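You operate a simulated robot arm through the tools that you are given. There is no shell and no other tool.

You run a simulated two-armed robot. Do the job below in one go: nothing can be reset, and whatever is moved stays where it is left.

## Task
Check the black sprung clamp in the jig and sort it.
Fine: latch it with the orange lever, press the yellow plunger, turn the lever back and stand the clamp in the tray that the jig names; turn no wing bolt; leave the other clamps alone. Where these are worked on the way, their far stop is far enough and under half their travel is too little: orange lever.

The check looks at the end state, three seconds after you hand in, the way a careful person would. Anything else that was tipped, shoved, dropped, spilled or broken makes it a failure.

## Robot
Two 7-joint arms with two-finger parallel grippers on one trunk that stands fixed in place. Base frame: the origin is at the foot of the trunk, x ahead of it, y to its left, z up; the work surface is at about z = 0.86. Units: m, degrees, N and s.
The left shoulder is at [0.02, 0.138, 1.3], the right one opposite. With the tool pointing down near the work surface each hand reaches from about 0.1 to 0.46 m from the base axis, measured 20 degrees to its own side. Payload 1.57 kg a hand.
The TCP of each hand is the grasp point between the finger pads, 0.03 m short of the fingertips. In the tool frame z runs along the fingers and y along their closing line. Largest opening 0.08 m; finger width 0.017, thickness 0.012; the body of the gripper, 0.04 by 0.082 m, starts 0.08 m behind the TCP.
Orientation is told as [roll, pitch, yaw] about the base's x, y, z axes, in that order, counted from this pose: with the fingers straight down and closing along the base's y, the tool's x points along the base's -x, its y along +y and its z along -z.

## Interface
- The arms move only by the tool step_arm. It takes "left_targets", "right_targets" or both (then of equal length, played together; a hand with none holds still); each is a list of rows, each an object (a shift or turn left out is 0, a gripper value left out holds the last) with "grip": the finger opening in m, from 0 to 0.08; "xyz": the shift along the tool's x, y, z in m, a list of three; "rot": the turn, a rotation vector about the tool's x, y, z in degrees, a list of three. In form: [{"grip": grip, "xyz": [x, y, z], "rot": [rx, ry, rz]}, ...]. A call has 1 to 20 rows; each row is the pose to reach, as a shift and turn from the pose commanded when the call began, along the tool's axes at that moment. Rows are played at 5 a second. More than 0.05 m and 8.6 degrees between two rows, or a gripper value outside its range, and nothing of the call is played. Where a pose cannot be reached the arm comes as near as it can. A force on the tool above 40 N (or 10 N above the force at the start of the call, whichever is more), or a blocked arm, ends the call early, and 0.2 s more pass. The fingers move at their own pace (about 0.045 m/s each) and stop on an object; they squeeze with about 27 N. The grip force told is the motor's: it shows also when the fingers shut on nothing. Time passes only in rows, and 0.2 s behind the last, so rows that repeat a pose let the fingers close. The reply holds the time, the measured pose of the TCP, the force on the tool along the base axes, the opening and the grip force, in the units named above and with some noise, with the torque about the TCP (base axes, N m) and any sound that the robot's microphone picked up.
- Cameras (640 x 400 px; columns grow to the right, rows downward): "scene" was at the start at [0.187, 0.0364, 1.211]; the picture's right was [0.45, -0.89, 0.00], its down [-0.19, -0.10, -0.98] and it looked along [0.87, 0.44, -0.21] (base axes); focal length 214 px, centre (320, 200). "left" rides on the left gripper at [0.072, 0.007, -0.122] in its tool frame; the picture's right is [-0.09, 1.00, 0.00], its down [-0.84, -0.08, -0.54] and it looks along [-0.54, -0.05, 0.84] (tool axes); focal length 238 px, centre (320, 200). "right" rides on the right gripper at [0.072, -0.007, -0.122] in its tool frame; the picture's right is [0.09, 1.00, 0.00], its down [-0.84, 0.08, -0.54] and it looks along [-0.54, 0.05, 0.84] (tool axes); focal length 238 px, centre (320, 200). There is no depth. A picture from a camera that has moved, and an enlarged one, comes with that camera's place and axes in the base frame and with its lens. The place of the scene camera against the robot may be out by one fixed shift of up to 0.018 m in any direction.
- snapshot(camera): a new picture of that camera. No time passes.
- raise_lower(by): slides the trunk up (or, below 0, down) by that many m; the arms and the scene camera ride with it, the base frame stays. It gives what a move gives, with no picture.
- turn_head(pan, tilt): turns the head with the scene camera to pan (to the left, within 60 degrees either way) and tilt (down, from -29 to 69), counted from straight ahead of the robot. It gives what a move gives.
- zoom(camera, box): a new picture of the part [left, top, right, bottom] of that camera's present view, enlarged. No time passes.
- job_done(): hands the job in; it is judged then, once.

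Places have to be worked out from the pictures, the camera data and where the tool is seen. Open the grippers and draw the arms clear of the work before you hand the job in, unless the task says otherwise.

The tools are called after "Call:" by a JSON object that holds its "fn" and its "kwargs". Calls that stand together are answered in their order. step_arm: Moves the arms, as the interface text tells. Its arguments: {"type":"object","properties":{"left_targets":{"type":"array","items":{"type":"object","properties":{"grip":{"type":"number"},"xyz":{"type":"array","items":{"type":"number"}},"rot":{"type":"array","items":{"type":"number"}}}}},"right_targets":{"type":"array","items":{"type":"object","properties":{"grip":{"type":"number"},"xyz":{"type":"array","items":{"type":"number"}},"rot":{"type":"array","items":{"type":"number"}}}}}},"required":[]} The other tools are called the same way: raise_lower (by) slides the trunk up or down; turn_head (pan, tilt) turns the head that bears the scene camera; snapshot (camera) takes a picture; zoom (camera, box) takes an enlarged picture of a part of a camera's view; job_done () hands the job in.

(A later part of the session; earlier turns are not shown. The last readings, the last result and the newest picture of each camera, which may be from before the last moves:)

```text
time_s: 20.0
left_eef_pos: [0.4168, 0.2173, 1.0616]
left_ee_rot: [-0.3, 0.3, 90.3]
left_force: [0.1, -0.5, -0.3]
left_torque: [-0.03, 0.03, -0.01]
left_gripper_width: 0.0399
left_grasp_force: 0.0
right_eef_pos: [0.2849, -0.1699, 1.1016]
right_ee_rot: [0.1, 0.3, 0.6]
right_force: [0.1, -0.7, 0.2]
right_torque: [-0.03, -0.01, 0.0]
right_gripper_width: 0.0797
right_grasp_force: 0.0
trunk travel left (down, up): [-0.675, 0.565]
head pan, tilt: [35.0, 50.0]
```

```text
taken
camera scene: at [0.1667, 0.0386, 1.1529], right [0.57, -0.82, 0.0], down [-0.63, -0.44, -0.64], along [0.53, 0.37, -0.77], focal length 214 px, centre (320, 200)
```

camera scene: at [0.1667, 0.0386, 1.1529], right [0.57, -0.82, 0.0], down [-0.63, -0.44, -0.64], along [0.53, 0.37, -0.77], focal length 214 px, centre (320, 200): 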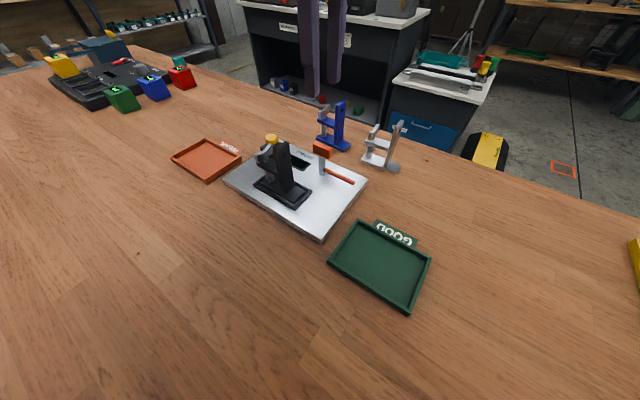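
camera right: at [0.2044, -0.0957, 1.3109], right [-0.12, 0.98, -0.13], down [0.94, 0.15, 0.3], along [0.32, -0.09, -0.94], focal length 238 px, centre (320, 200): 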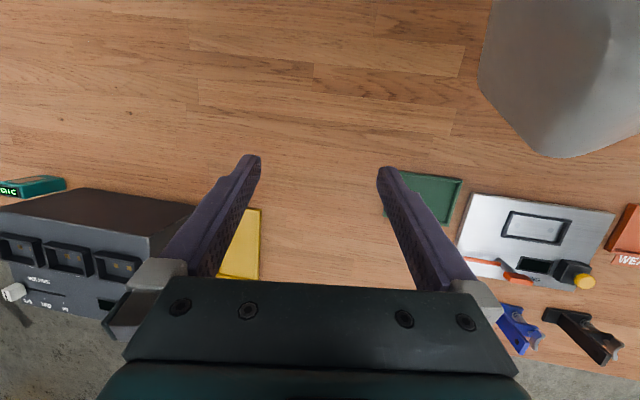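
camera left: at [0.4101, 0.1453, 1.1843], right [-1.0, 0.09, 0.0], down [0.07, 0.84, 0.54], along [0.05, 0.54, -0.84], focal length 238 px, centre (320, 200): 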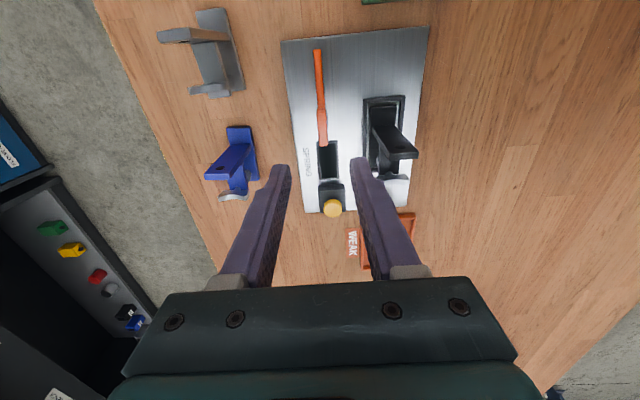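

The block is centred between the fingers in x (≈0.416). I'll descend to z≈0.932.

Call:
{"fn": "step_arm", "kwargs": {"left_targets": [{"xyz": [0, 0, 0.03]}, {"xyz": [0, 0, 0.06]}, {"xyz": [0, 0, 0.09]}, {"xyz": [0, 0, 0.11]}, {"xyz": [0, 0, 0.122]}, {"xyz": [0, 0, 0.13]}, {"xyz": [0, 0, 0.13]}]}}

Call:
{"fn": "zoom", "kwargs": {"camera": "scene", "box": [250, 90, 390, 200]}}

Call:
{"fn": "zoom", "kwargs": {"camera": "left", "box": [220, 0, 460, 200]}}

```text
time_s: 21.6
left_eef_pos: [0.4184, 0.2148, 0.9319]
left_ee_rot: [-0.2, 0.3, 90.2]
left_force: [0.1, 0.1, 0.5]
left_torque: [-0.04, 0.0, 0.03]
left_gripper_width: 0.0402
left_grasp_force: 0.1
right_eef_pos: [0.2843, -0.1695, 1.1012]
right_ee_rot: [0.0, 0.3, 0.5]
right_force: [-0.4, 0.3, -0.9]
right_torque: [0.0, -0.02, -0.02]
right_gripper_width: 0.08
right_grasp_force: 0.1
trunk travel left (down, up): [-0.675, 0.565]
head pan, tilt: [35.0, 50.0]
```

```text
3.64 times, centred on (320, 145) of scene
camera zoom: at [0.1667, 0.0386, 1.1529], right [0.57, -0.82, 0.0], down [-0.63, -0.44, -0.64], along [0.53, 0.37, -0.77], focal length 780 px, centre (320, 400)
```

zoom: 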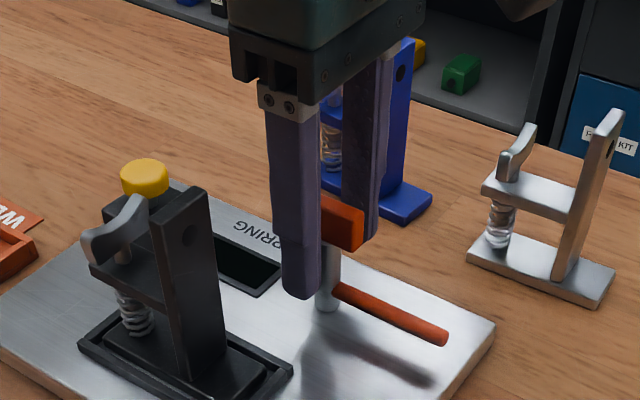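

```text
2.00 times, centred on (340, 100) of left
camera zoom: at [0.4107, 0.1446, 1.0538], right [-1.0, 0.09, 0.0], down [0.07, 0.84, 0.54], along [0.05, 0.54, -0.84], focal length 477 px, centre (280, 400)
```

zoom: 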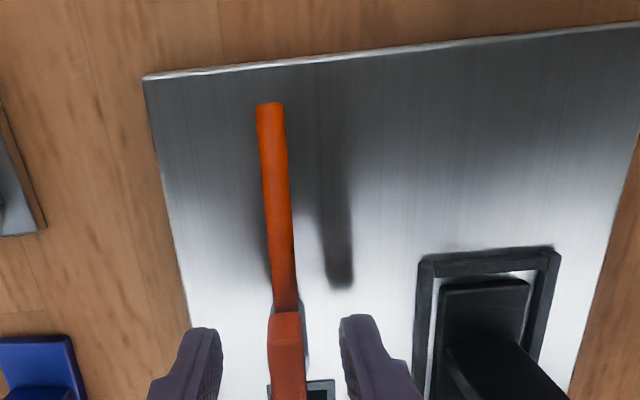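

The fingers straddle the handle block. I'll close on it.

Call:
{"fn": "step_arm", "kwargs": {"left_targets": [{"grip": 0.0, "xyz": [0, 0, 0]}, {"grip": 0.0, "xyz": [0, 0, 0]}, {"grip": 0.0, "xyz": [0, 0, 0]}, {"grip": 0.0, "xyz": [0, 0, 0]}]}}

Call:
{"fn": "zoom", "kwargs": {"camera": "scene", "box": [250, 90, 390, 200]}}

```text
time_s: 22.6
left_eef_pos: [0.4145, 0.2159, 0.9314]
left_ee_rot: [0.1, 0.3, 90.2]
left_force: [-15.0, -2.1, 9.4]
left_torque: [0.01, 0.16, -0.03]
left_gripper_width: 0.0137
left_grasp_force: 29.5
right_eef_pos: [0.2818, -0.1705, 1.1006]
right_ee_rot: [0.1, 0.4, 0.5]
right_force: [0.5, -0.5, -0.2]
right_torque: [-0.01, -0.01, 0.03]
right_gripper_width: 0.0802
right_grasp_force: 0.1
trunk travel left (down, up): [-0.675, 0.565]
head pan, tilt: [35.0, 50.0]
```

```text
3.64 times, centred on (320, 145) of scene
camera zoom: at [0.1651, 0.0387, 1.1526], right [0.57, -0.82, 0.0], down [-0.63, -0.44, -0.64], along [0.52, 0.37, -0.77], focal length 780 px, centre (320, 400)
```

zoom: 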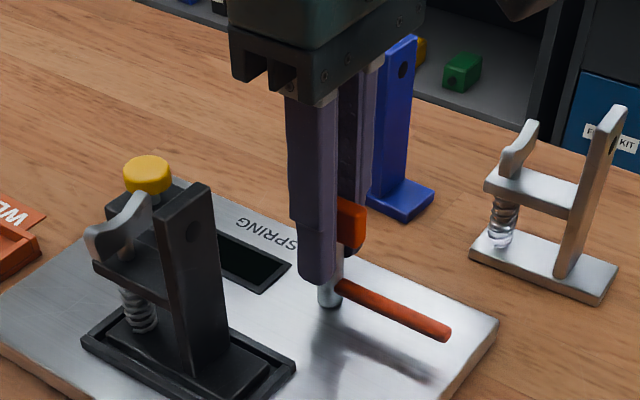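

It's gripped at 13.7 mm, with −15 N sideways because my centre is slightly off in x. I'll shift the hand 3 mm toward −x to relax that before turning.

Call:
{"fn": "step_arm", "kwargs": {"left_targets": [{"xyz": [0, 0.003, 0]}, {"xyz": [0, 0.003, 0]}]}}

```text
time_s: 23.2
left_eef_pos: [0.415, 0.2166, 0.9322]
left_ee_rot: [-0.4, 0.4, 90.2]
left_force: [6.8, 2.7, -18.8]
left_torque: [-0.37, 0.26, -0.03]
left_gripper_width: 0.0139
left_grasp_force: 30.5
right_eef_pos: [0.285, -0.1696, 1.1003]
right_ee_rot: [0.1, 0.3, 0.5]
right_force: [-0.3, -0.3, -0.1]
right_torque: [0.02, 0.02, 0.05]
right_gripper_width: 0.0802
right_grasp_force: 0.1
trunk travel left (down, up): [-0.675, 0.565]
head pan, tilt: [35.0, 50.0]
```

The sideways force has dropped to 7 N. I'll begin turning the lever clockwise as seen from above, about 24° first, to see how it responds.

Call:
{"fn": "step_arm", "kwargs": {"left_targets": [{"xyz": [0, -0.001, 0.001], "rot": [0, 0, 4]}, {"xyz": [0, -0.001, 0.001], "rot": [0, 0, 8]}, {"xyz": [0, -0.001, 0.001], "rot": [0, 0, 12]}, {"xyz": [0, -0.001, 0.001], "rot": [0, 0, 16]}, {"xyz": [0, -0.001, 0.001], "rot": [0, 0, 20]}, {"xyz": [0, -0.001, 0.001], "rot": [0, 0, 24]}]}}

Call:
{"fn": "zoom", "kwargs": {"camera": "scene", "box": [250, 90, 390, 200]}}

```text
time_s: 24.6
left_eef_pos: [0.415, 0.216, 0.9321]
left_ee_rot: [-0.3, 0.3, 66.1]
left_force: [-2.2, 2.4, -4.4]
left_torque: [-0.37, 0.66, 0.02]
left_gripper_width: 0.0136
left_grasp_force: 30.2
right_eef_pos: [0.2842, -0.1701, 1.1018]
right_ee_rot: [0.0, 0.2, 0.5]
right_force: [0.5, -0.4, 0.9]
right_torque: [-0.05, 0.02, 0.02]
right_gripper_width: 0.0799
right_grasp_force: 0.2
trunk travel left (down, up): [-0.675, 0.565]
head pan, tilt: [35.0, 50.0]
```

```text
3.64 times, centred on (320, 145) of scene
camera zoom: at [0.1661, 0.0387, 1.1528], right [0.57, -0.82, 0.0], down [-0.63, -0.44, -0.64], along [0.53, 0.37, -0.77], focal length 780 px, centre (320, 400)
```

zoom: 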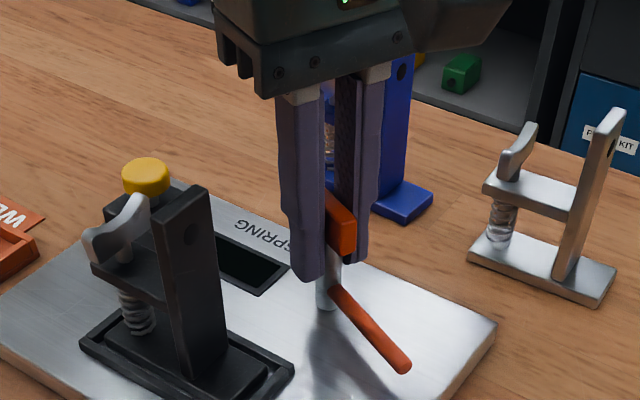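

The lever turns smoothly with little torque, and the bar swings toward the nest. I'll continue.

Call:
{"fn": "step_arm", "kwargs": {"left_targets": [{"rot": [0, 0, 6]}, {"rot": [0, 0, 12]}, {"rot": [0, 0, 18]}, {"rot": [0, 0, 24]}, {"rot": [0, 0, 30]}, {"rot": [0, 0, 36]}, {"rot": [0, 0, 42]}, {"rot": [0, 0, 46]}]}}

Call:
{"fn": "zoom", "kwargs": {"camera": "scene", "box": [250, 90, 390, 200]}}

Call:
{"fn": "snapshot", "kwargs": {"camera": "left"}}

```text
time_s: 26.4
left_eef_pos: [0.416, 0.2154, 0.9327]
left_ee_rot: [-0.3, -0.1, 20.1]
left_force: [-7.0, 0.4, 7.6]
left_torque: [0.22, 0.86, -0.01]
left_gripper_width: 0.0137
left_grasp_force: 30.3
right_eef_pos: [0.2848, -0.1705, 1.1016]
right_ee_rot: [0.3, 0.3, 0.5]
right_force: [-0.8, -0.1, -0.3]
right_torque: [-0.02, 0.01, 0.03]
right_gripper_width: 0.0799
right_grasp_force: 0.0
trunk travel left (down, up): [-0.675, 0.565]
head pan, tilt: [35.0, 50.0]
```

```text
3.64 times, centred on (320, 145) of scene
camera zoom: at [0.1661, 0.0388, 1.1528], right [0.57, -0.82, 0.0], down [-0.63, -0.44, -0.64], along [0.53, 0.37, -0.77], focal length 780 px, centre (320, 400)
```

zoom: 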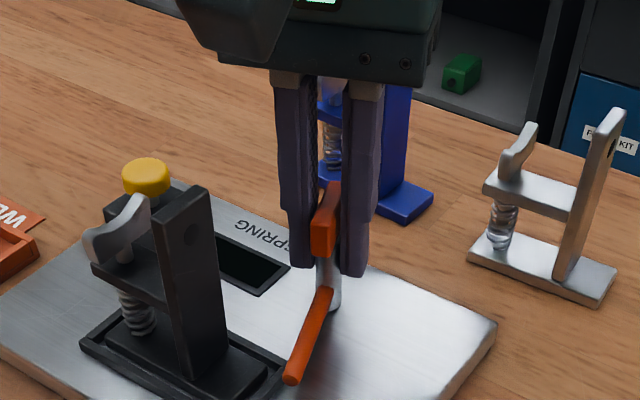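

```text
taken
camera left: at [0.3443, 0.1983, 1.0527], right [-0.26, 0.97, -0.01], down [0.81, 0.22, 0.54], along [0.53, 0.13, -0.84], focal length 238 px, centre (320, 200)
```

left: 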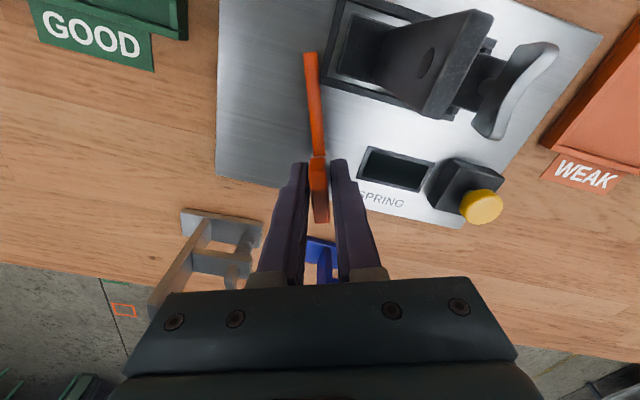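

It has turned 70° so far. I'll continue slowly toward the far stop while watching the torque.

Call:
{"fn": "step_arm", "kwargs": {"left_targets": [{"rot": [0, 0, 4]}, {"rot": [0, 0, 8]}, {"rot": [0, 0, 12]}, {"rot": [0, 0, 16]}, {"rot": [0, 0, 20]}, {"rot": [0, 0, 20]}]}}

Call:
{"fn": "zoom", "kwargs": {"camera": "scene", "box": [250, 90, 390, 200]}}

Call:
{"fn": "snapshot", "kwargs": {"camera": "left"}}

```text
time_s: 27.8
left_eef_pos: [0.415, 0.2167, 0.9308]
left_ee_rot: [-0.2, -0.2, 0.2]
left_force: [-4.3, -1.7, 3.3]
left_torque: [0.31, 0.48, 0.02]
left_gripper_width: 0.0137
left_grasp_force: 30.5
right_eef_pos: [0.283, -0.1712, 1.1015]
right_ee_rot: [0.1, 0.2, 0.4]
right_force: [-0.5, 0.9, -0.3]
right_torque: [0.02, -0.03, -0.02]
right_gripper_width: 0.08
right_grasp_force: 0.2
trunk travel left (down, up): [-0.675, 0.565]
head pan, tilt: [35.0, 50.0]
```

```text
3.64 times, centred on (320, 145) of scene
camera zoom: at [0.1662, 0.0386, 1.1528], right [0.57, -0.82, 0.0], down [-0.63, -0.44, -0.64], along [0.53, 0.37, -0.77], focal length 780 px, centre (320, 400)
```

zoom: 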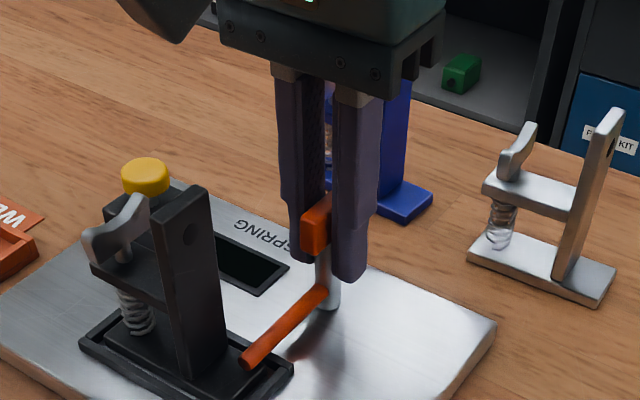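

```text
taken
camera left: at [0.3422, 0.2233, 1.0525], right [0.09, 1.0, 0.0], down [0.83, -0.07, 0.55], along [0.54, -0.05, -0.84], focal length 238 px, centre (320, 200)
```

left: 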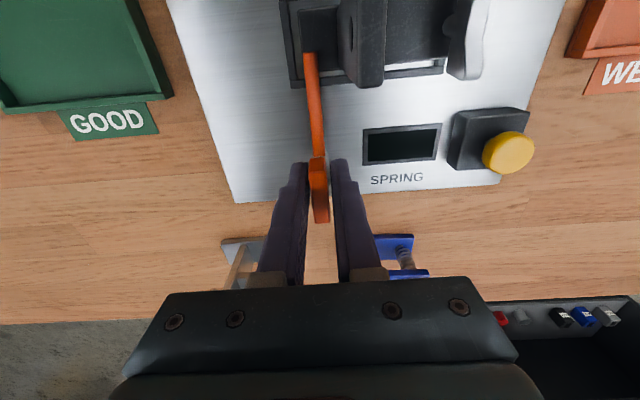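

The bar now lies over the clamp's base, after 90° of turn, and no stop torque has shown yet. I'll nudge a few degrees further to feel for the far stop.

Call:
{"fn": "step_arm", "kwargs": {"left_targets": [{"rot": [0, 0, 1.5]}, {"rot": [0, 0, 3]}, {"rot": [0, 0, 3]}]}}

Call:
{"fn": "zoom", "kwargs": {"camera": "left", "box": [250, 0, 490, 230]}}

```text
time_s: 28.6
left_eef_pos: [0.4145, 0.2144, 0.9308]
left_ee_rot: [-0.3, -0.3, -2.8]
left_force: [-6.2, -1.4, 7.6]
left_torque: [0.35, 0.21, 0.08]
left_gripper_width: 0.0134
left_grasp_force: 29.9
right_eef_pos: [0.284, -0.1699, 1.1008]
right_ee_rot: [0.1, 0.3, 0.6]
right_force: [0.0, 0.0, -0.2]
right_torque: [0.01, -0.01, 0.01]
right_gripper_width: 0.0798
right_grasp_force: 0.1
trunk travel left (down, up): [-0.675, 0.565]
head pan, tilt: [35.0, 50.0]
```

```text
1.74 times, centred on (370, 115) of left
camera zoom: at [0.3429, 0.227, 1.0525], right [0.14, 0.99, 0.0], down [0.83, -0.12, 0.55], along [0.54, -0.08, -0.84], focal length 414 px, centre (233, 348)
```

zoom: 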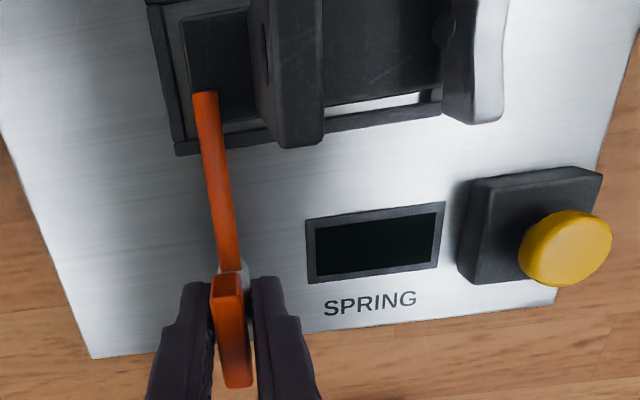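

The torque is barely rising (0.08 N m). I'll try another 3° gently.

Call:
{"fn": "step_arm", "kwargs": {"left_targets": [{"rot": [0, 0, 1.5]}, {"rot": [0, 0, 3]}, {"rot": [0, 0, 3]}]}}

Call:
{"fn": "zoom", "kwargs": {"camera": "left", "box": [250, 0, 490, 230]}}

Call:
{"fn": "zoom", "kwargs": {"camera": "scene", "box": [250, 90, 390, 200]}}

```text
time_s: 29.4
left_eef_pos: [0.4154, 0.2157, 0.931]
left_ee_rot: [-0.3, -0.3, -5.8]
left_force: [-2.6, -1.3, 2.7]
left_torque: [0.33, 0.23, 0.03]
left_gripper_width: 0.0134
left_grasp_force: 30.3
right_eef_pos: [0.2843, -0.1704, 1.1017]
right_ee_rot: [0.0, 0.3, 0.5]
right_force: [0.0, 0.1, 0.0]
right_torque: [-0.01, -0.01, -0.03]
right_gripper_width: 0.08
right_grasp_force: 0.0
trunk travel left (down, up): [-0.675, 0.565]
head pan, tilt: [35.0, 50.0]
```

```text
1.74 times, centred on (370, 115) of left
camera zoom: at [0.3438, 0.2307, 1.0524], right [0.19, 0.98, 0.0], down [0.82, -0.16, 0.55], along [0.54, -0.11, -0.84], focal length 414 px, centre (233, 348)
```

zoom: 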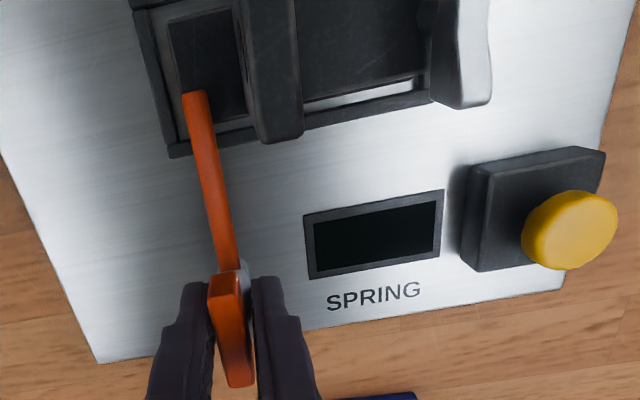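

```text
3.64 times, centred on (320, 145) of scene
camera zoom: at [0.1665, 0.0386, 1.1528], right [0.57, -0.82, 0.0], down [-0.63, -0.44, -0.64], along [0.53, 0.37, -0.77], focal length 780 px, centre (320, 400)
```

zoom: 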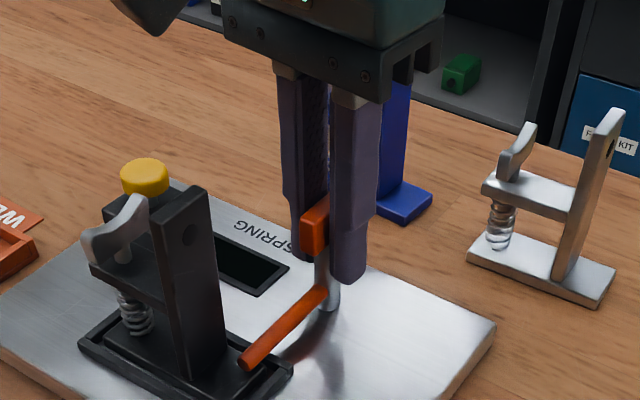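

The bar's tip hasn't moved since about 90°, so the lever is on its far stop and the fingers are starting to slip on it. I'll open and lift away.

Call:
{"fn": "step_arm", "kwargs": {"left_targets": [{"grip": 0.036, "xyz": [0, 0, 0]}, {"grip": 0.036, "xyz": [0, 0, 0]}, {"grip": 0.036, "xyz": [0, 0, 0]}, {"xyz": [0, 0, -0.03]}, {"xyz": [0, 0, -0.06]}, {"xyz": [0, 0, -0.09]}, {"xyz": [0, 0, -0.12]}, {"xyz": [0, 0, -0.12]}]}}

Call:
{"fn": "zoom", "kwargs": {"camera": "scene", "box": [230, 90, 390, 220]}}

Call:
{"fn": "zoom", "kwargs": {"camera": "left", "box": [220, 0, 490, 200]}}

```text
time_s: 31.2
left_eef_pos: [0.4154, 0.2153, 1.0517]
left_ee_rot: [-0.2, -0.3, -5.8]
left_force: [-0.2, -0.6, 0.2]
left_torque: [0.03, -0.01, -0.01]
left_gripper_width: 0.036
left_grasp_force: 0.0
right_eef_pos: [0.2849, -0.1715, 1.1014]
right_ee_rot: [0.1, 0.2, 0.6]
right_force: [-0.6, 0.8, 0.2]
right_torque: [0.02, 0.03, 0.01]
right_gripper_width: 0.0802
right_grasp_force: 0.2
trunk travel left (down, up): [-0.675, 0.565]
head pan, tilt: [35.0, 50.0]
```

```text
3.08 times, centred on (310, 155) of scene
camera zoom: at [0.1668, 0.0387, 1.1529], right [0.57, -0.82, 0.0], down [-0.63, -0.44, -0.64], along [0.53, 0.37, -0.77], focal length 660 px, centre (351, 338)
```

zoom: 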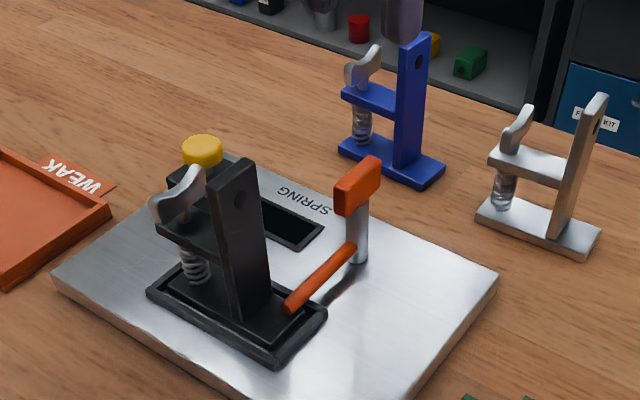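

```text
2.00 times, centred on (355, 100) of left
camera zoom: at [0.3432, 0.2304, 1.1728], right [0.19, 0.98, 0.0], down [0.82, -0.16, 0.55], along [0.54, -0.11, -0.84], focal length 477 px, centre (250, 400)
```

zoom: 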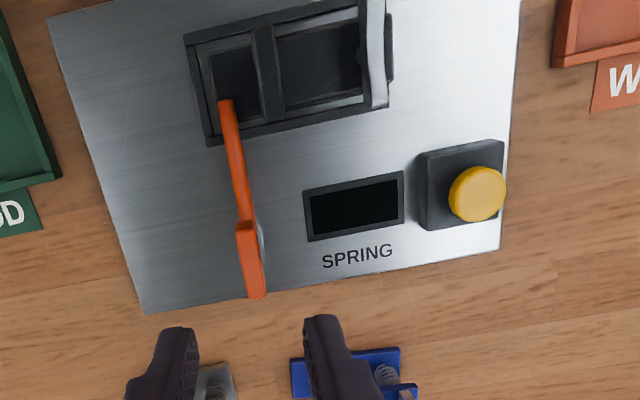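

The lever sits on its stop, with the bar pointing along −x over the base. Next is the plunger, whose top centre I put at about (0.407, 0.334) and z≈0.913. I'll move above it with closed fingers.

Call:
{"fn": "step_arm", "kwargs": {"left_targets": [{"grip": 0.0, "xyz": [0.007, 0.039, 0], "rot": [0, 0, -2]}, {"grip": 0.0, "xyz": [0.014, 0.078, 0], "rot": [0, 0, -4]}, {"grip": 0.0, "xyz": [0.0204, 0.1175, 0], "rot": [0, 0, -5.8]}, {"grip": 0.0, "xyz": [0.0204, 0.1175, 0.04], "rot": [0, 0, -5.8]}, {"grip": 0.0, "xyz": [0.0204, 0.1175, 0.07], "rot": [0, 0, -5.8]}, {"grip": 0.0, "xyz": [0.0204, 0.1175, 0.07], "rot": [0, 0, -5.8]}]}}

Call:
{"fn": "zoom", "kwargs": {"camera": "scene", "box": [210, 70, 370, 200]}}

Call:
{"fn": "zoom", "kwargs": {"camera": "left", "box": [220, 0, 460, 200]}}

```text
time_s: 32.6
left_eef_pos: [0.4072, 0.3361, 0.9803]
left_ee_rot: [-0.3, -0.3, 0.0]
left_force: [0.0, -0.3, -0.4]
left_torque: [0.0, -0.01, 0.02]
left_gripper_width: 0.0
left_grasp_force: 20.6
right_eef_pos: [0.2847, -0.1696, 1.101]
right_ee_rot: [0.1, 0.3, 0.5]
right_force: [-0.4, -0.2, -0.7]
right_torque: [0.0, 0.02, -0.01]
right_gripper_width: 0.0799
right_grasp_force: 0.0
trunk travel left (down, up): [-0.675, 0.565]
head pan, tilt: [35.0, 50.0]
```

```text
3.08 times, centred on (290, 135) of scene
camera zoom: at [0.1667, 0.0386, 1.1529], right [0.57, -0.82, 0.0], down [-0.63, -0.44, -0.64], along [0.53, 0.37, -0.77], focal length 660 px, centre (412, 400)
```

zoom: 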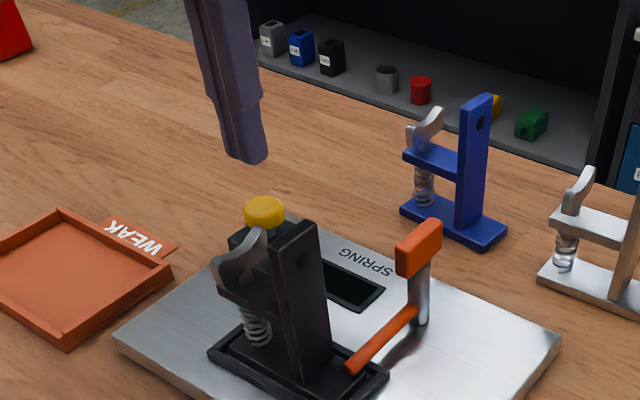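

```text
2.00 times, centred on (340, 100) of left
camera zoom: at [0.3337, 0.3425, 1.101], right [0.09, 1.0, 0.0], down [0.83, -0.07, 0.55], along [0.54, -0.05, -0.84], focal length 477 px, centre (280, 400)
```

zoom: 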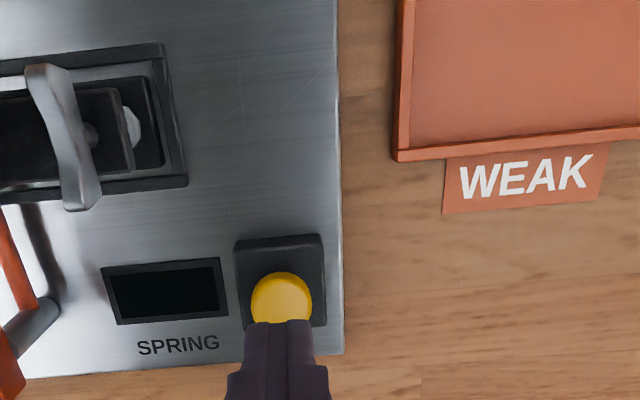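

The plunger centre is at (0.407, 0.336), directly under the fingertips. I'll press down slowly.

Call:
{"fn": "step_arm", "kwargs": {"left_targets": [{"xyz": [0, 0, 0.02]}, {"xyz": [0, 0, 0.032]}, {"xyz": [0, 0, 0.036]}, {"xyz": [0, 0, 0.039]}, {"xyz": [0, 0, 0.042]}, {"xyz": [0, 0, 0.045]}]}}

Call:
{"fn": "zoom", "kwargs": {"camera": "scene", "box": [210, 70, 370, 200]}}

Call:
{"fn": "zoom", "kwargs": {"camera": "left", "box": [180, 0, 420, 200]}}

```text
time_s: 34.0
left_eef_pos: [0.4064, 0.3347, 0.9358]
left_ee_rot: [-0.2, -0.3, -0.1]
left_force: [-3.0, -2.3, 6.0]
left_torque: [-0.05, 0.16, -0.03]
left_gripper_width: 0.0
left_grasp_force: 21.0
right_eef_pos: [0.285, -0.1701, 1.1008]
right_ee_rot: [0.1, 0.4, 0.5]
right_force: [0.2, -0.3, -0.3]
right_torque: [-0.01, 0.03, 0.02]
right_gripper_width: 0.0799
right_grasp_force: 0.2
trunk travel left (down, up): [-0.675, 0.565]
head pan, tilt: [35.0, 50.0]
heard: click
```

```text
3.08 times, centred on (290, 135) of scene
camera zoom: at [0.1667, 0.0387, 1.153], right [0.57, -0.82, 0.0], down [-0.63, -0.44, -0.64], along [0.53, 0.37, -0.77], focal length 660 px, centre (412, 400)
```

zoom: 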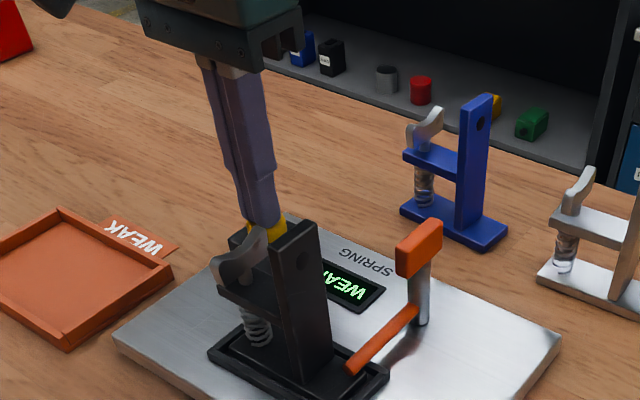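

```text
2.00 times, centred on (300, 100) of left
camera zoom: at [0.3345, 0.3424, 1.0569], right [0.09, 1.0, -0.01], down [0.83, -0.07, 0.55], along [0.54, -0.05, -0.84], focal length 477 px, centre (360, 400)
```

zoom: 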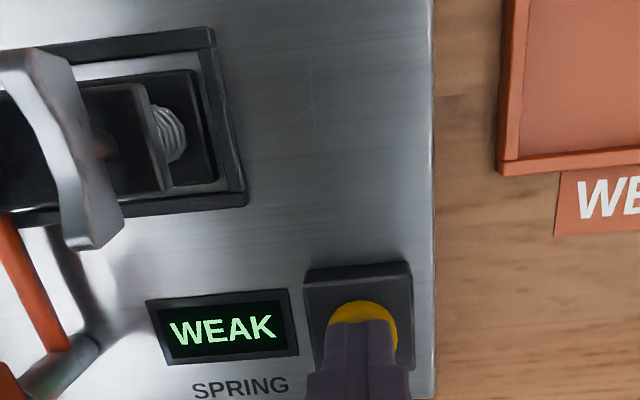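

A click, and the display reads WEAK. I'll lift off the plunger and look at the display again.

Call:
{"fn": "step_arm", "kwargs": {"left_targets": [{"xyz": [0, 0, -0.02]}, {"xyz": [0, 0, -0.06]}, {"xyz": [0, 0, -0.1]}, {"xyz": [0, 0, -0.1]}]}}

Call:
{"fn": "zoom", "kwargs": {"camera": "left", "box": [160, 0, 460, 200]}}

Call:
{"fn": "zoom", "kwargs": {"camera": "scene", "box": [210, 70, 370, 200]}}

```text
time_s: 35.0
left_eef_pos: [0.4077, 0.336, 1.0349]
left_ee_rot: [-0.3, -0.3, 0.0]
left_force: [-0.3, -0.1, 0.3]
left_torque: [0.01, 0.06, 0.02]
left_gripper_width: 0.0
left_grasp_force: 21.6
right_eef_pos: [0.2842, -0.17, 1.1006]
right_ee_rot: [0.2, 0.3, 0.4]
right_force: [-0.3, -0.6, -0.7]
right_torque: [0.0, 0.02, -0.03]
right_gripper_width: 0.0801
right_grasp_force: 0.0
trunk travel left (down, up): [-0.675, 0.565]
head pan, tilt: [35.0, 50.0]
```

```text
2.00 times, centred on (310, 100) of left
camera zoom: at [0.3351, 0.3431, 1.1569], right [0.09, 1.0, 0.0], down [0.83, -0.07, 0.55], along [0.54, -0.05, -0.84], focal length 477 px, centre (340, 400)
```

zoom: 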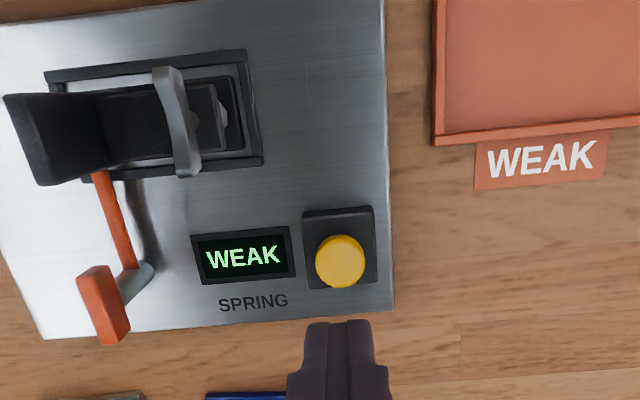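

```text
3.08 times, centred on (290, 135) of scene
camera zoom: at [0.1668, 0.0386, 1.1529], right [0.57, -0.82, 0.0], down [-0.63, -0.44, -0.64], along [0.53, 0.37, -0.77], focal length 660 px, centre (412, 400)
```

zoom: 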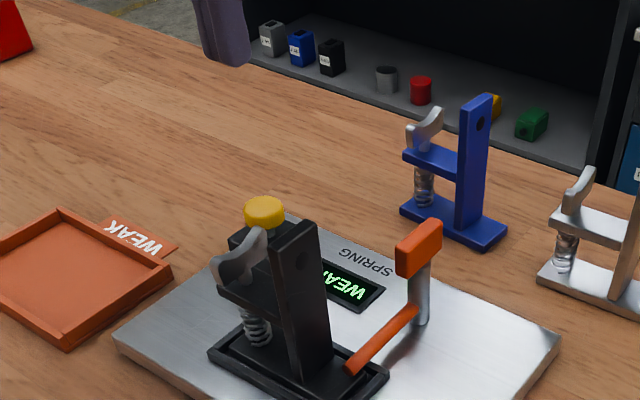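

The verdict stays WEAK, which means the orange tray. I'll go back over the lever handle with open fingers, staying high.

Call:
{"fn": "step_arm", "kwargs": {"left_targets": [{"grip": 0.036, "xyz": [-0.0025, -0.04, 0]}, {"grip": 0.036, "xyz": [-0.005, -0.08, 0]}, {"grip": 0.036, "xyz": [-0.0075, -0.12, 0]}, {"grip": 0.036, "xyz": [-0.0075, -0.12, 0]}, {"grip": 0.036, "xyz": [-0.0075, -0.12, 0.03]}, {"grip": 0.036, "xyz": [-0.0075, -0.12, 0.055]}, {"grip": 0.036, "xyz": [-0.0075, -0.12, 0.055]}]}}

Call:
{"fn": "zoom", "kwargs": {"camera": "left", "box": [200, 0, 440, 200]}}

Call:
{"fn": "zoom", "kwargs": {"camera": "scene", "box": [250, 90, 390, 200]}}

```text
time_s: 36.6
left_eef_pos: [0.416, 0.2148, 0.9816]
left_ee_rot: [-0.3, -0.3, 0.0]
left_force: [-0.4, 0.6, 0.3]
left_torque: [0.04, 0.01, -0.03]
left_gripper_width: 0.0358
left_grasp_force: 0.1
right_eef_pos: [0.2847, -0.1699, 1.1007]
right_ee_rot: [0.1, 0.3, 0.6]
right_force: [-0.1, 0.3, 0.3]
right_torque: [-0.03, -0.03, 0.01]
right_gripper_width: 0.0799
right_grasp_force: 0.0
trunk travel left (down, up): [-0.675, 0.565]
head pan, tilt: [35.0, 50.0]
```

```text
2.00 times, centred on (320, 100) of left
camera zoom: at [0.3425, 0.2221, 1.1026], right [0.09, 1.0, 0.0], down [0.83, -0.07, 0.55], along [0.54, -0.05, -0.84], focal length 477 px, centre (320, 400)
```

zoom: 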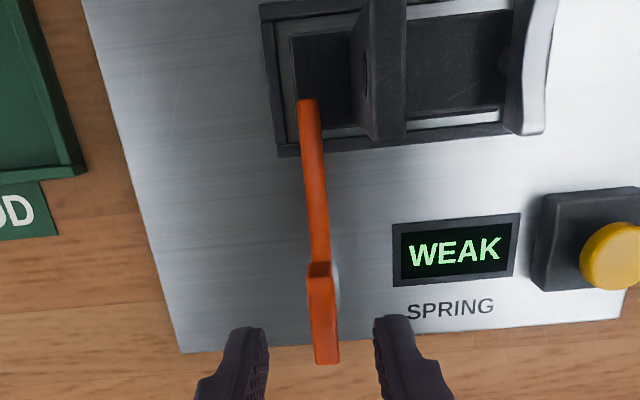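

```text
3.64 times, centred on (320, 145) of scene
camera zoom: at [0.1667, 0.0386, 1.1529], right [0.57, -0.82, 0.0], down [-0.63, -0.44, -0.64], along [0.53, 0.37, -0.77], focal length 780 px, centre (320, 400)
```

zoom: 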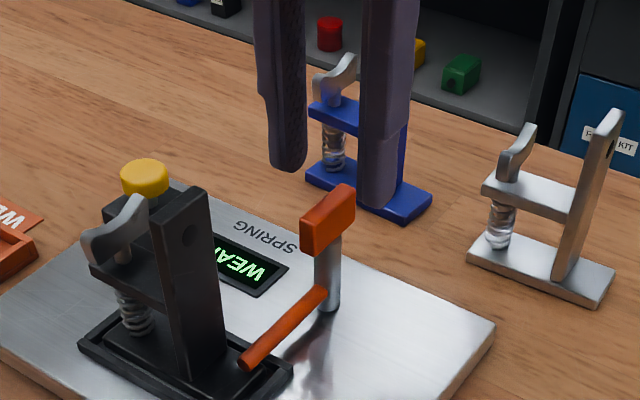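

The handle is centred between the fingers (y≈0.216). I'll descend, close and check the force.

Call:
{"fn": "step_arm", "kwargs": {"left_targets": [{"xyz": [0, 0.001, 0.025]}, {"xyz": [0, 0.001, 0.045]}, {"xyz": [0, 0.001, 0.05]}, {"grip": 0.0, "xyz": [0, 0.001, 0.05]}, {"grip": 0.0, "xyz": [0, 0.001, 0.05]}, {"grip": 0.0, "xyz": [0, 0.001, 0.05]}]}}

```text
time_s: 38.0
left_eef_pos: [0.4144, 0.2158, 0.9317]
left_ee_rot: [-0.4, -0.3, 0.1]
left_force: [1.5, -0.8, -2.4]
left_torque: [0.36, 0.09, 0.0]
left_gripper_width: 0.014
left_grasp_force: 28.2
right_eef_pos: [0.2846, -0.1707, 1.1011]
right_ee_rot: [0.2, 0.4, 0.5]
right_force: [-0.2, -0.1, -0.3]
right_torque: [0.03, 0.0, 0.01]
right_gripper_width: 0.0799
right_grasp_force: 0.1
trunk travel left (down, up): [-0.675, 0.565]
head pan, tilt: [35.0, 50.0]
```

The grip is good, with low side forces. I'll turn the lever back by 90°, counter-clockwise from above.

Call:
{"fn": "step_arm", "kwargs": {"left_targets": [{"rot": [0, 0, -6]}, {"rot": [0, 0, -12]}, {"rot": [0, 0, -18]}, {"rot": [0, 0, -24]}, {"rot": [0, 0, -30]}, {"rot": [0, 0, -36]}, {"rot": [0, 0, -42]}, {"rot": [0, 0, -48]}, {"rot": [0, 0, -54]}, {"rot": [0, 0, -60]}, {"rot": [0, 0, -66]}, {"rot": [0, 0, -72]}, {"rot": [0, 0, -78]}, {"rot": [0, 0, -84]}, {"rot": [0, 0, -88]}, {"rot": [0, 0, -91]}, {"rot": [0, 0, -91]}]}}

Call:
{"fn": "zoom", "kwargs": {"camera": "scene", "box": [250, 90, 390, 200]}}

Call:
{"fn": "snapshot", "kwargs": {"camera": "left"}}

```text
time_s: 41.6
left_eef_pos: [0.4145, 0.2158, 0.9309]
left_ee_rot: [-0.3, 0.2, 91.1]
left_force: [2.4, 2.0, -0.5]
left_torque: [0.13, 0.37, -0.05]
left_gripper_width: 0.0138
left_grasp_force: 29.8
right_eef_pos: [0.2833, -0.1699, 1.1019]
right_ee_rot: [0.1, 0.2, 0.5]
right_force: [0.3, -0.3, 0.7]
right_torque: [0.01, -0.01, 0.03]
right_gripper_width: 0.0799
right_grasp_force: 0.0
trunk travel left (down, up): [-0.675, 0.565]
head pan, tilt: [35.0, 50.0]
```

```text
3.64 times, centred on (320, 145) of scene
camera zoom: at [0.167, 0.0389, 1.153], right [0.57, -0.82, 0.0], down [-0.63, -0.44, -0.64], along [0.53, 0.37, -0.77], focal length 780 px, centre (320, 400)
```

zoom: 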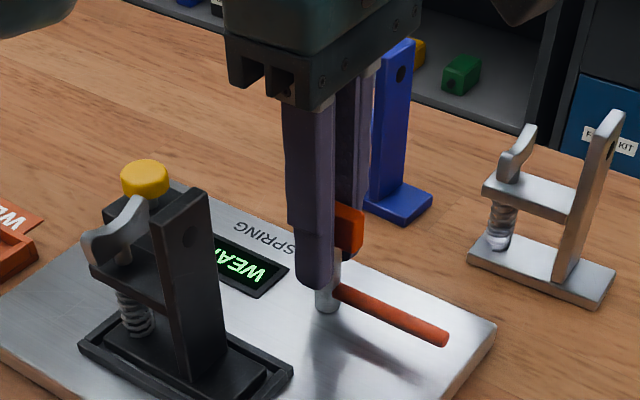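

```text
taken
camera left: at [0.4089, 0.1446, 1.0534], right [-1.0, 0.07, -0.01], down [0.06, 0.84, 0.54], along [0.04, 0.54, -0.84], focal length 238 px, centre (320, 200)
```

left: 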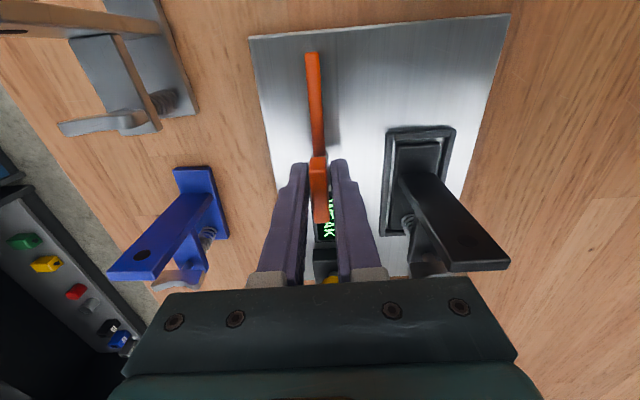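

The lever is back in its original position. I'll nudge 2° more to seat it on its stop, then open and lift.

Call:
{"fn": "step_arm", "kwargs": {"left_targets": [{"rot": [0, 0, -2]}, {"rot": [0, 0, -2]}, {"rot": [0, 0, 0]}, {"grip": 0.04, "rot": [0, 0, 0]}, {"grip": 0.04, "rot": [0, 0, 0]}, {"grip": 0.04, "rot": [0, 0, 0]}, {"xyz": [0, 0, -0.03]}, {"xyz": [0, 0, -0.07]}, {"xyz": [0, 0, -0.11]}, {"xyz": [0, 0, -0.13]}, {"xyz": [0, 0, -0.13]}]}}

Call:
{"fn": "zoom", "kwargs": {"camera": "scene", "box": [210, 90, 390, 220]}}

Call:
{"fn": "snapshot", "kwargs": {"camera": "left"}}

```text
time_s: 44.0
left_eef_pos: [0.415, 0.2172, 1.0623]
left_ee_rot: [-0.2, 0.3, 91.0]
left_force: [0.1, 0.0, 0.2]
left_torque: [0.0, 0.01, 0.01]
left_gripper_width: 0.0398
left_grasp_force: 0.1
right_eef_pos: [0.2858, -0.1705, 1.1005]
right_ee_rot: [0.1, 0.3, 0.5]
right_force: [-0.1, -0.2, -0.1]
right_torque: [-0.01, -0.01, -0.01]
right_gripper_width: 0.08
right_grasp_force: 0.1
trunk travel left (down, up): [-0.675, 0.565]
head pan, tilt: [35.0, 50.0]
```

```text
3.08 times, centred on (300, 155) of scene
camera zoom: at [0.1668, 0.0386, 1.1529], right [0.57, -0.82, 0.0], down [-0.63, -0.44, -0.64], along [0.53, 0.37, -0.77], focal length 660 px, centre (382, 338)
```

zoom: 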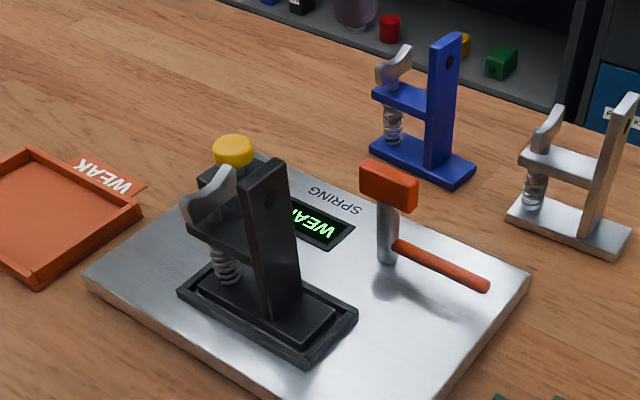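

```text
taken
camera left: at [0.4082, 0.1451, 1.1839], right [-1.0, 0.08, 0.0], down [0.06, 0.84, 0.54], along [0.04, 0.54, -0.84], focal length 238 px, centre (320, 200)
```

left: 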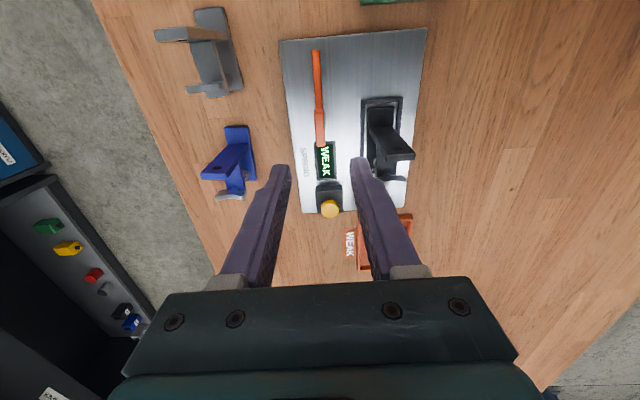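

The lever is back against its first stop and the clamp is unlatched. I'll turn the hand back to yaw 0.

Call:
{"fn": "step_arm", "kwargs": {"left_targets": [{"grip": 0.034, "rot": [0, 0, 8]}, {"rot": [0, 0, 16]}, {"rot": [0, 0, 24]}, {"rot": [0, 0, 32]}, {"rot": [0, 0, 40]}, {"rot": [0, 0, 48]}, {"rot": [0, 0, 56]}, {"rot": [0, 0, 64]}, {"rot": [0, 0, 72]}, {"rot": [0, 0, 80]}, {"rot": [0, 0, 88]}, {"rot": [0, 0, 91]}, {"rot": [0, 0, 91]}]}}

```text
time_s: 46.8
left_eef_pos: [0.4149, 0.2153, 1.0619]
left_ee_rot: [-0.2, -0.3, -0.1]
left_force: [-0.9, -0.1, 0.3]
left_torque: [-0.04, 0.0, 0.01]
left_gripper_width: 0.0338
left_grasp_force: 0.1
right_eef_pos: [0.286, -0.169, 1.1017]
right_ee_rot: [0.1, 0.3, 0.4]
right_force: [0.0, 1.0, -0.7]
right_torque: [-0.01, -0.01, 0.01]
right_gripper_width: 0.0803
right_grasp_force: 0.1
trunk travel left (down, up): [-0.675, 0.565]
head pan, tilt: [35.0, 50.0]
```

Now I'll tilt the hand forward 30° again and move above the clamp's post.

Call:
{"fn": "step_arm", "kwargs": {"left_targets": [{"xyz": [0.0208, 0.0054, 0], "rot": [0, -7.5, 0]}, {"xyz": [0.0416, 0.0108, 0], "rot": [0, -15, 0]}, {"xyz": [0.0625, 0.0163, 0], "rot": [0, -22.5, 0]}, {"xyz": [0.0833, 0.0217, 0], "rot": [0, -29.9, 0]}, {"xyz": [0.0833, 0.0217, 0], "rot": [0, -29.9, 0]}, {"xyz": [0.0833, 0.0217, 0], "rot": [0, -29.9, 0]}]}}

Call:
{"fn": "snapshot", "kwargs": {"camera": "left"}}

Call:
{"fn": "zoom", "kwargs": {"camera": "left", "box": [240, 0, 440, 125]}}

```text
time_s: 48.2
left_eef_pos: [0.3319, 0.2613, 1.0681]
left_ee_rot: [4.1, -30.8, -0.5]
left_force: [0.7, 0.2, -0.5]
left_torque: [-0.01, 0.01, 0.02]
left_gripper_width: 0.0337
left_grasp_force: 0.0
left hand out of reach, approached as far as the arm can: row 1, 2, 3
right_eef_pos: [0.2857, -0.169, 1.101]
right_ee_rot: [0.2, 0.4, 0.6]
right_force: [1.0, 0.2, 0.0]
right_torque: [-0.01, 0.0, 0.0]
right_gripper_width: 0.0799
right_grasp_force: 0.0
trunk travel left (down, up): [-0.675, 0.565]
head pan, tilt: [35.0, 50.0]
```

```text
taken
camera left: at [0.2077, 0.2612, 1.1348], right [0.05, 0.99, 0.11], down [0.44, -0.12, 0.89], along [0.89, 0.0, -0.45], focal length 238 px, centre (320, 200)
```

left: 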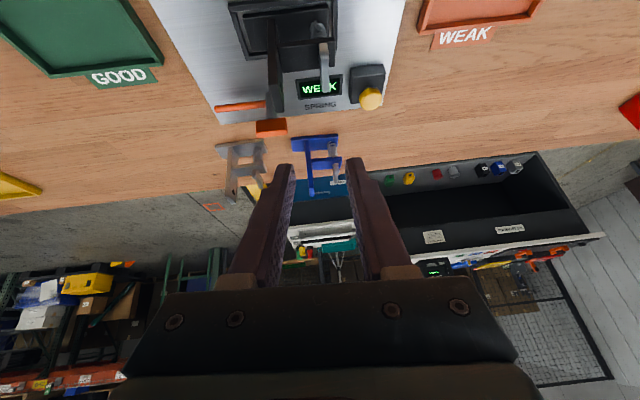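

```text
3.20 times, centred on (340, 62) of left
camera zoom: at [0.2077, 0.2612, 1.1348], right [0.05, 0.99, 0.11], down [0.44, -0.12, 0.89], along [0.89, 0.0, -0.45], focal length 763 px, centre (256, 640)
```

zoom: 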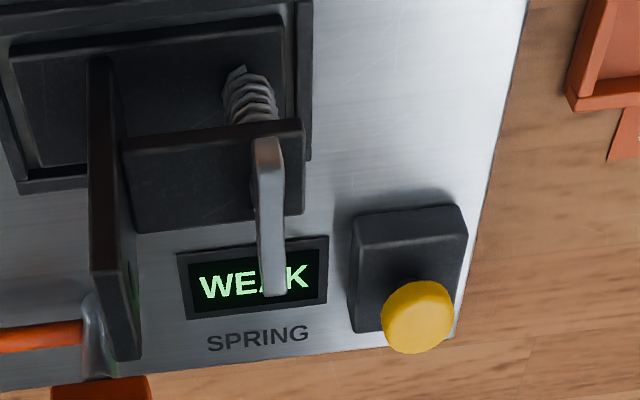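

The arm lagged here (y 0.261, roll 4°). I'll hold for a moment and see whether it settles.

Call:
{"fn": "step_arm", "kwargs": {"left_targets": [{"xyz": [0, 0, 0]}, {"xyz": [0, 0, 0]}, {"xyz": [0, 0, 0]}, {"xyz": [0, 0, 0]}]}}

```text
time_s: 49.2
left_eef_pos: [0.3295, 0.261, 1.0663]
left_ee_rot: [4.4, -30.4, -0.9]
left_force: [-1.0, 0.4, 0.5]
left_torque: [0.0, -0.01, -0.02]
left_gripper_width: 0.034
left_grasp_force: 0.1
right_eef_pos: [0.2841, -0.1698, 1.1015]
right_ee_rot: [0.0, 0.3, 0.5]
right_force: [0.1, 0.2, 0.4]
right_torque: [-0.02, -0.01, 0.0]
right_gripper_width: 0.0801
right_grasp_force: 0.0
trunk travel left (down, up): [-0.675, 0.565]
head pan, tilt: [35.0, 50.0]
```

The arm is held by a joint limit in this configuration. I'll go back to a vertical hand over the post instead, since a vertical grasp should work here.

Call:
{"fn": "step_arm", "kwargs": {"left_targets": [{"xyz": [-0.002, 0, 0.001], "rot": [0, 7.5, 0]}, {"xyz": [-0.004, 0, 0.002], "rot": [0, 15, 0]}, {"xyz": [-0.006, 0, 0.003], "rot": [0, 22.5, 0]}, {"xyz": [-0.009, -0.001, 0.005], "rot": [0, 30.2, 0]}, {"xyz": [-0.009, -0.001, 0.005], "rot": [0, 30.2, 0]}, {"xyz": [-0.009, -0.001, 0.005], "rot": [0, 30.2, 0]}]}}

Call:
{"fn": "snapshot", "kwargs": {"camera": "left"}}

```text
time_s: 50.6
left_eef_pos: [0.3644, 0.2626, 1.0454]
left_ee_rot: [-0.1, 0.4, 0.5]
left_force: [0.0, 1.1, -0.2]
left_torque: [0.03, -0.02, 0.0]
left_gripper_width: 0.034
left_grasp_force: 0.1
left hand out of reach, approached as far as the arm can: row 1, 2, 3, 4, 5, 6
right_eef_pos: [0.2856, -0.1703, 1.1011]
right_ee_rot: [0.1, 0.3, 0.4]
right_force: [0.0, -0.7, 0.9]
right_torque: [0.0, 0.02, 0.03]
right_gripper_width: 0.0802
right_grasp_force: 0.1
trunk travel left (down, up): [-0.675, 0.565]
head pan, tilt: [35.0, 50.0]
```

```text
taken
camera left: at [0.2925, 0.2699, 1.1685], right [0.09, 1.0, 0.0], down [0.84, -0.07, 0.54], along [0.54, -0.05, -0.84], focal length 238 px, centre (320, 200)
```

left: 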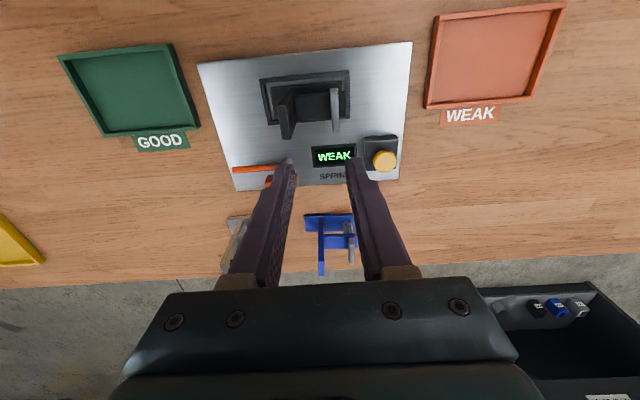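

The arm is folded too tightly at this height. I'll raise the trunk 10 cm to give it more room (the hands ride up with it), then come back down over the clamp.

Call:
{"fn": "raise_lower", "kwargs": {"by": 0.1}}

```text
time_s: 52.0
left_eef_pos: [0.3637, 0.2639, 1.1483]
left_ee_rot: [0.0, 0.3, 0.6]
left_force: [0.4, 0.2, 0.7]
left_torque: [0.0, 0.02, 0.0]
left_gripper_width: 0.0343
left_grasp_force: 0.0
right_eef_pos: [0.285, -0.1692, 1.2024]
right_ee_rot: [0.1, 0.3, 0.5]
right_force: [-0.7, 0.5, 0.3]
right_torque: [0.02, 0.01, -0.01]
right_gripper_width: 0.0801
right_grasp_force: 0.1
trunk travel left (down, up): [-0.775, 0.465]
head pan, tilt: [35.0, 50.0]
```

Now I'll lower the hand 8 cm and see where it settles.

Call:
{"fn": "step_arm", "kwargs": {"left_targets": [{"xyz": [0, 0, 0.02]}, {"xyz": [0, 0, 0.04]}, {"xyz": [0, 0, 0.06]}, {"xyz": [0, 0, 0.08]}, {"xyz": [0, 0, 0.08]}, {"xyz": [0, 0, 0.08]}]}}

Call:
{"fn": "snapshot", "kwargs": {"camera": "left"}}

Call:
{"fn": "snapshot", "kwargs": {"camera": "scene"}}

```text
time_s: 53.4
left_eef_pos: [0.3641, 0.2602, 1.0669]
left_ee_rot: [-0.3, 0.1, -0.1]
left_force: [-1.0, 0.5, -1.1]
left_torque: [0.0, -0.02, 0.01]
left_gripper_width: 0.034
left_grasp_force: 0.1
right_eef_pos: [0.2849, -0.1697, 1.2008]
right_ee_rot: [0.1, 0.3, 0.4]
right_force: [-0.2, 0.1, 0.9]
right_torque: [0.01, -0.03, -0.03]
right_gripper_width: 0.08
right_grasp_force: 0.0
trunk travel left (down, up): [-0.775, 0.465]
head pan, tilt: [35.0, 50.0]
```

```text
taken
camera left: at [0.2929, 0.268, 1.1893], right [0.09, 1.0, 0.0], down [0.84, -0.07, 0.54], along [0.54, -0.05, -0.84], focal length 238 px, centre (320, 200)
```

left: 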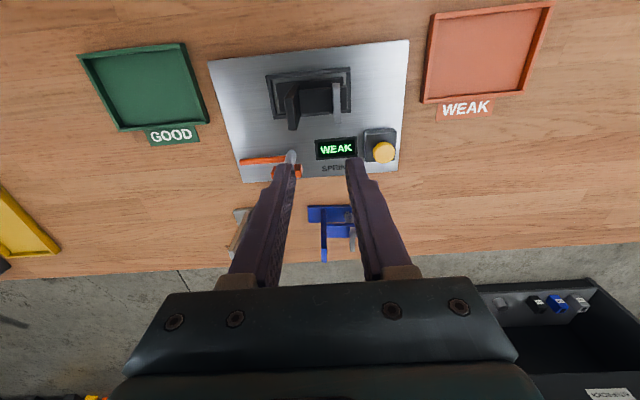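

```text
taken
camera scene: at [0.1741, 0.0364, 1.261], right [0.51, -0.86, 0.0], down [-0.6, -0.36, -0.72], along [0.62, 0.37, -0.7], focal length 214 px, centre (320, 200)
```

scene: 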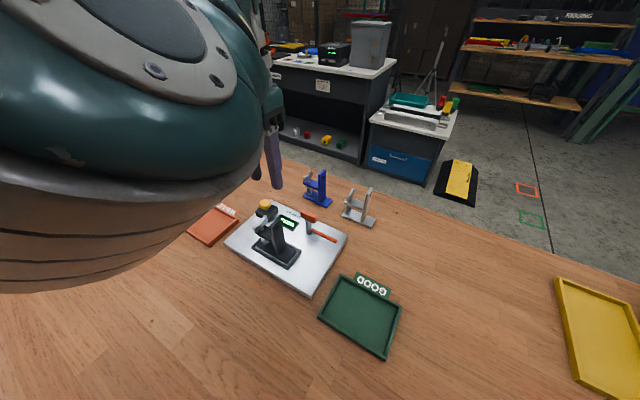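

The left forearm is very near the head and appears to have pushed it, which explains the trouble. I'll move the hand out, forward and left, to restore the earlier elbow-out posture, and check the scene camera.

Call:
{"fn": "step_arm", "kwargs": {"left_targets": [{"xyz": [-0.025, 0.023, -0.005]}, {"xyz": [-0.05, 0.046, -0.01]}, {"xyz": [-0.075, 0.069, -0.02]}, {"xyz": [-0.1, 0.092, -0.025]}, {"xyz": [-0.12, 0.115, -0.03]}, {"xyz": [-0.12, 0.115, -0.03]}]}}

Call:
{"fn": "snapshot", "kwargs": {"camera": "scene"}}

```text
time_s: 54.8
left_eef_pos: [0.4435, 0.3574, 1.0985]
left_ee_rot: [-0.3, 0.1, 0.1]
left_force: [0.3, 1.1, 0.4]
left_torque: [-0.04, -0.01, -0.02]
left_gripper_width: 0.0339
left_grasp_force: 0.2
left hand out of reach, approached as far as the arm can: row 4, 5, 6
right_eef_pos: [0.2851, -0.1689, 1.2017]
right_ee_rot: [0.1, 0.3, 0.5]
right_force: [0.0, 0.6, 0.1]
right_torque: [0.02, -0.03, 0.01]
right_gripper_width: 0.0799
right_grasp_force: 0.2
trunk travel left (down, up): [-0.775, 0.465]
head pan, tilt: [35.0, 50.0]
```

```text
taken
camera scene: at [0.1667, 0.0386, 1.2529], right [0.57, -0.82, 0.0], down [-0.63, -0.44, -0.64], along [0.53, 0.37, -0.77], focal length 214 px, centre (320, 200)
```

scene: 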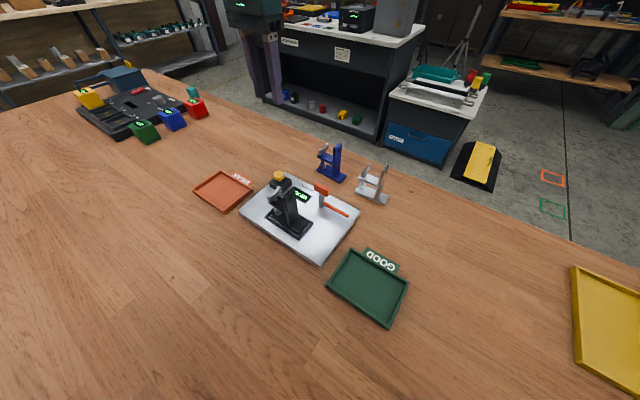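

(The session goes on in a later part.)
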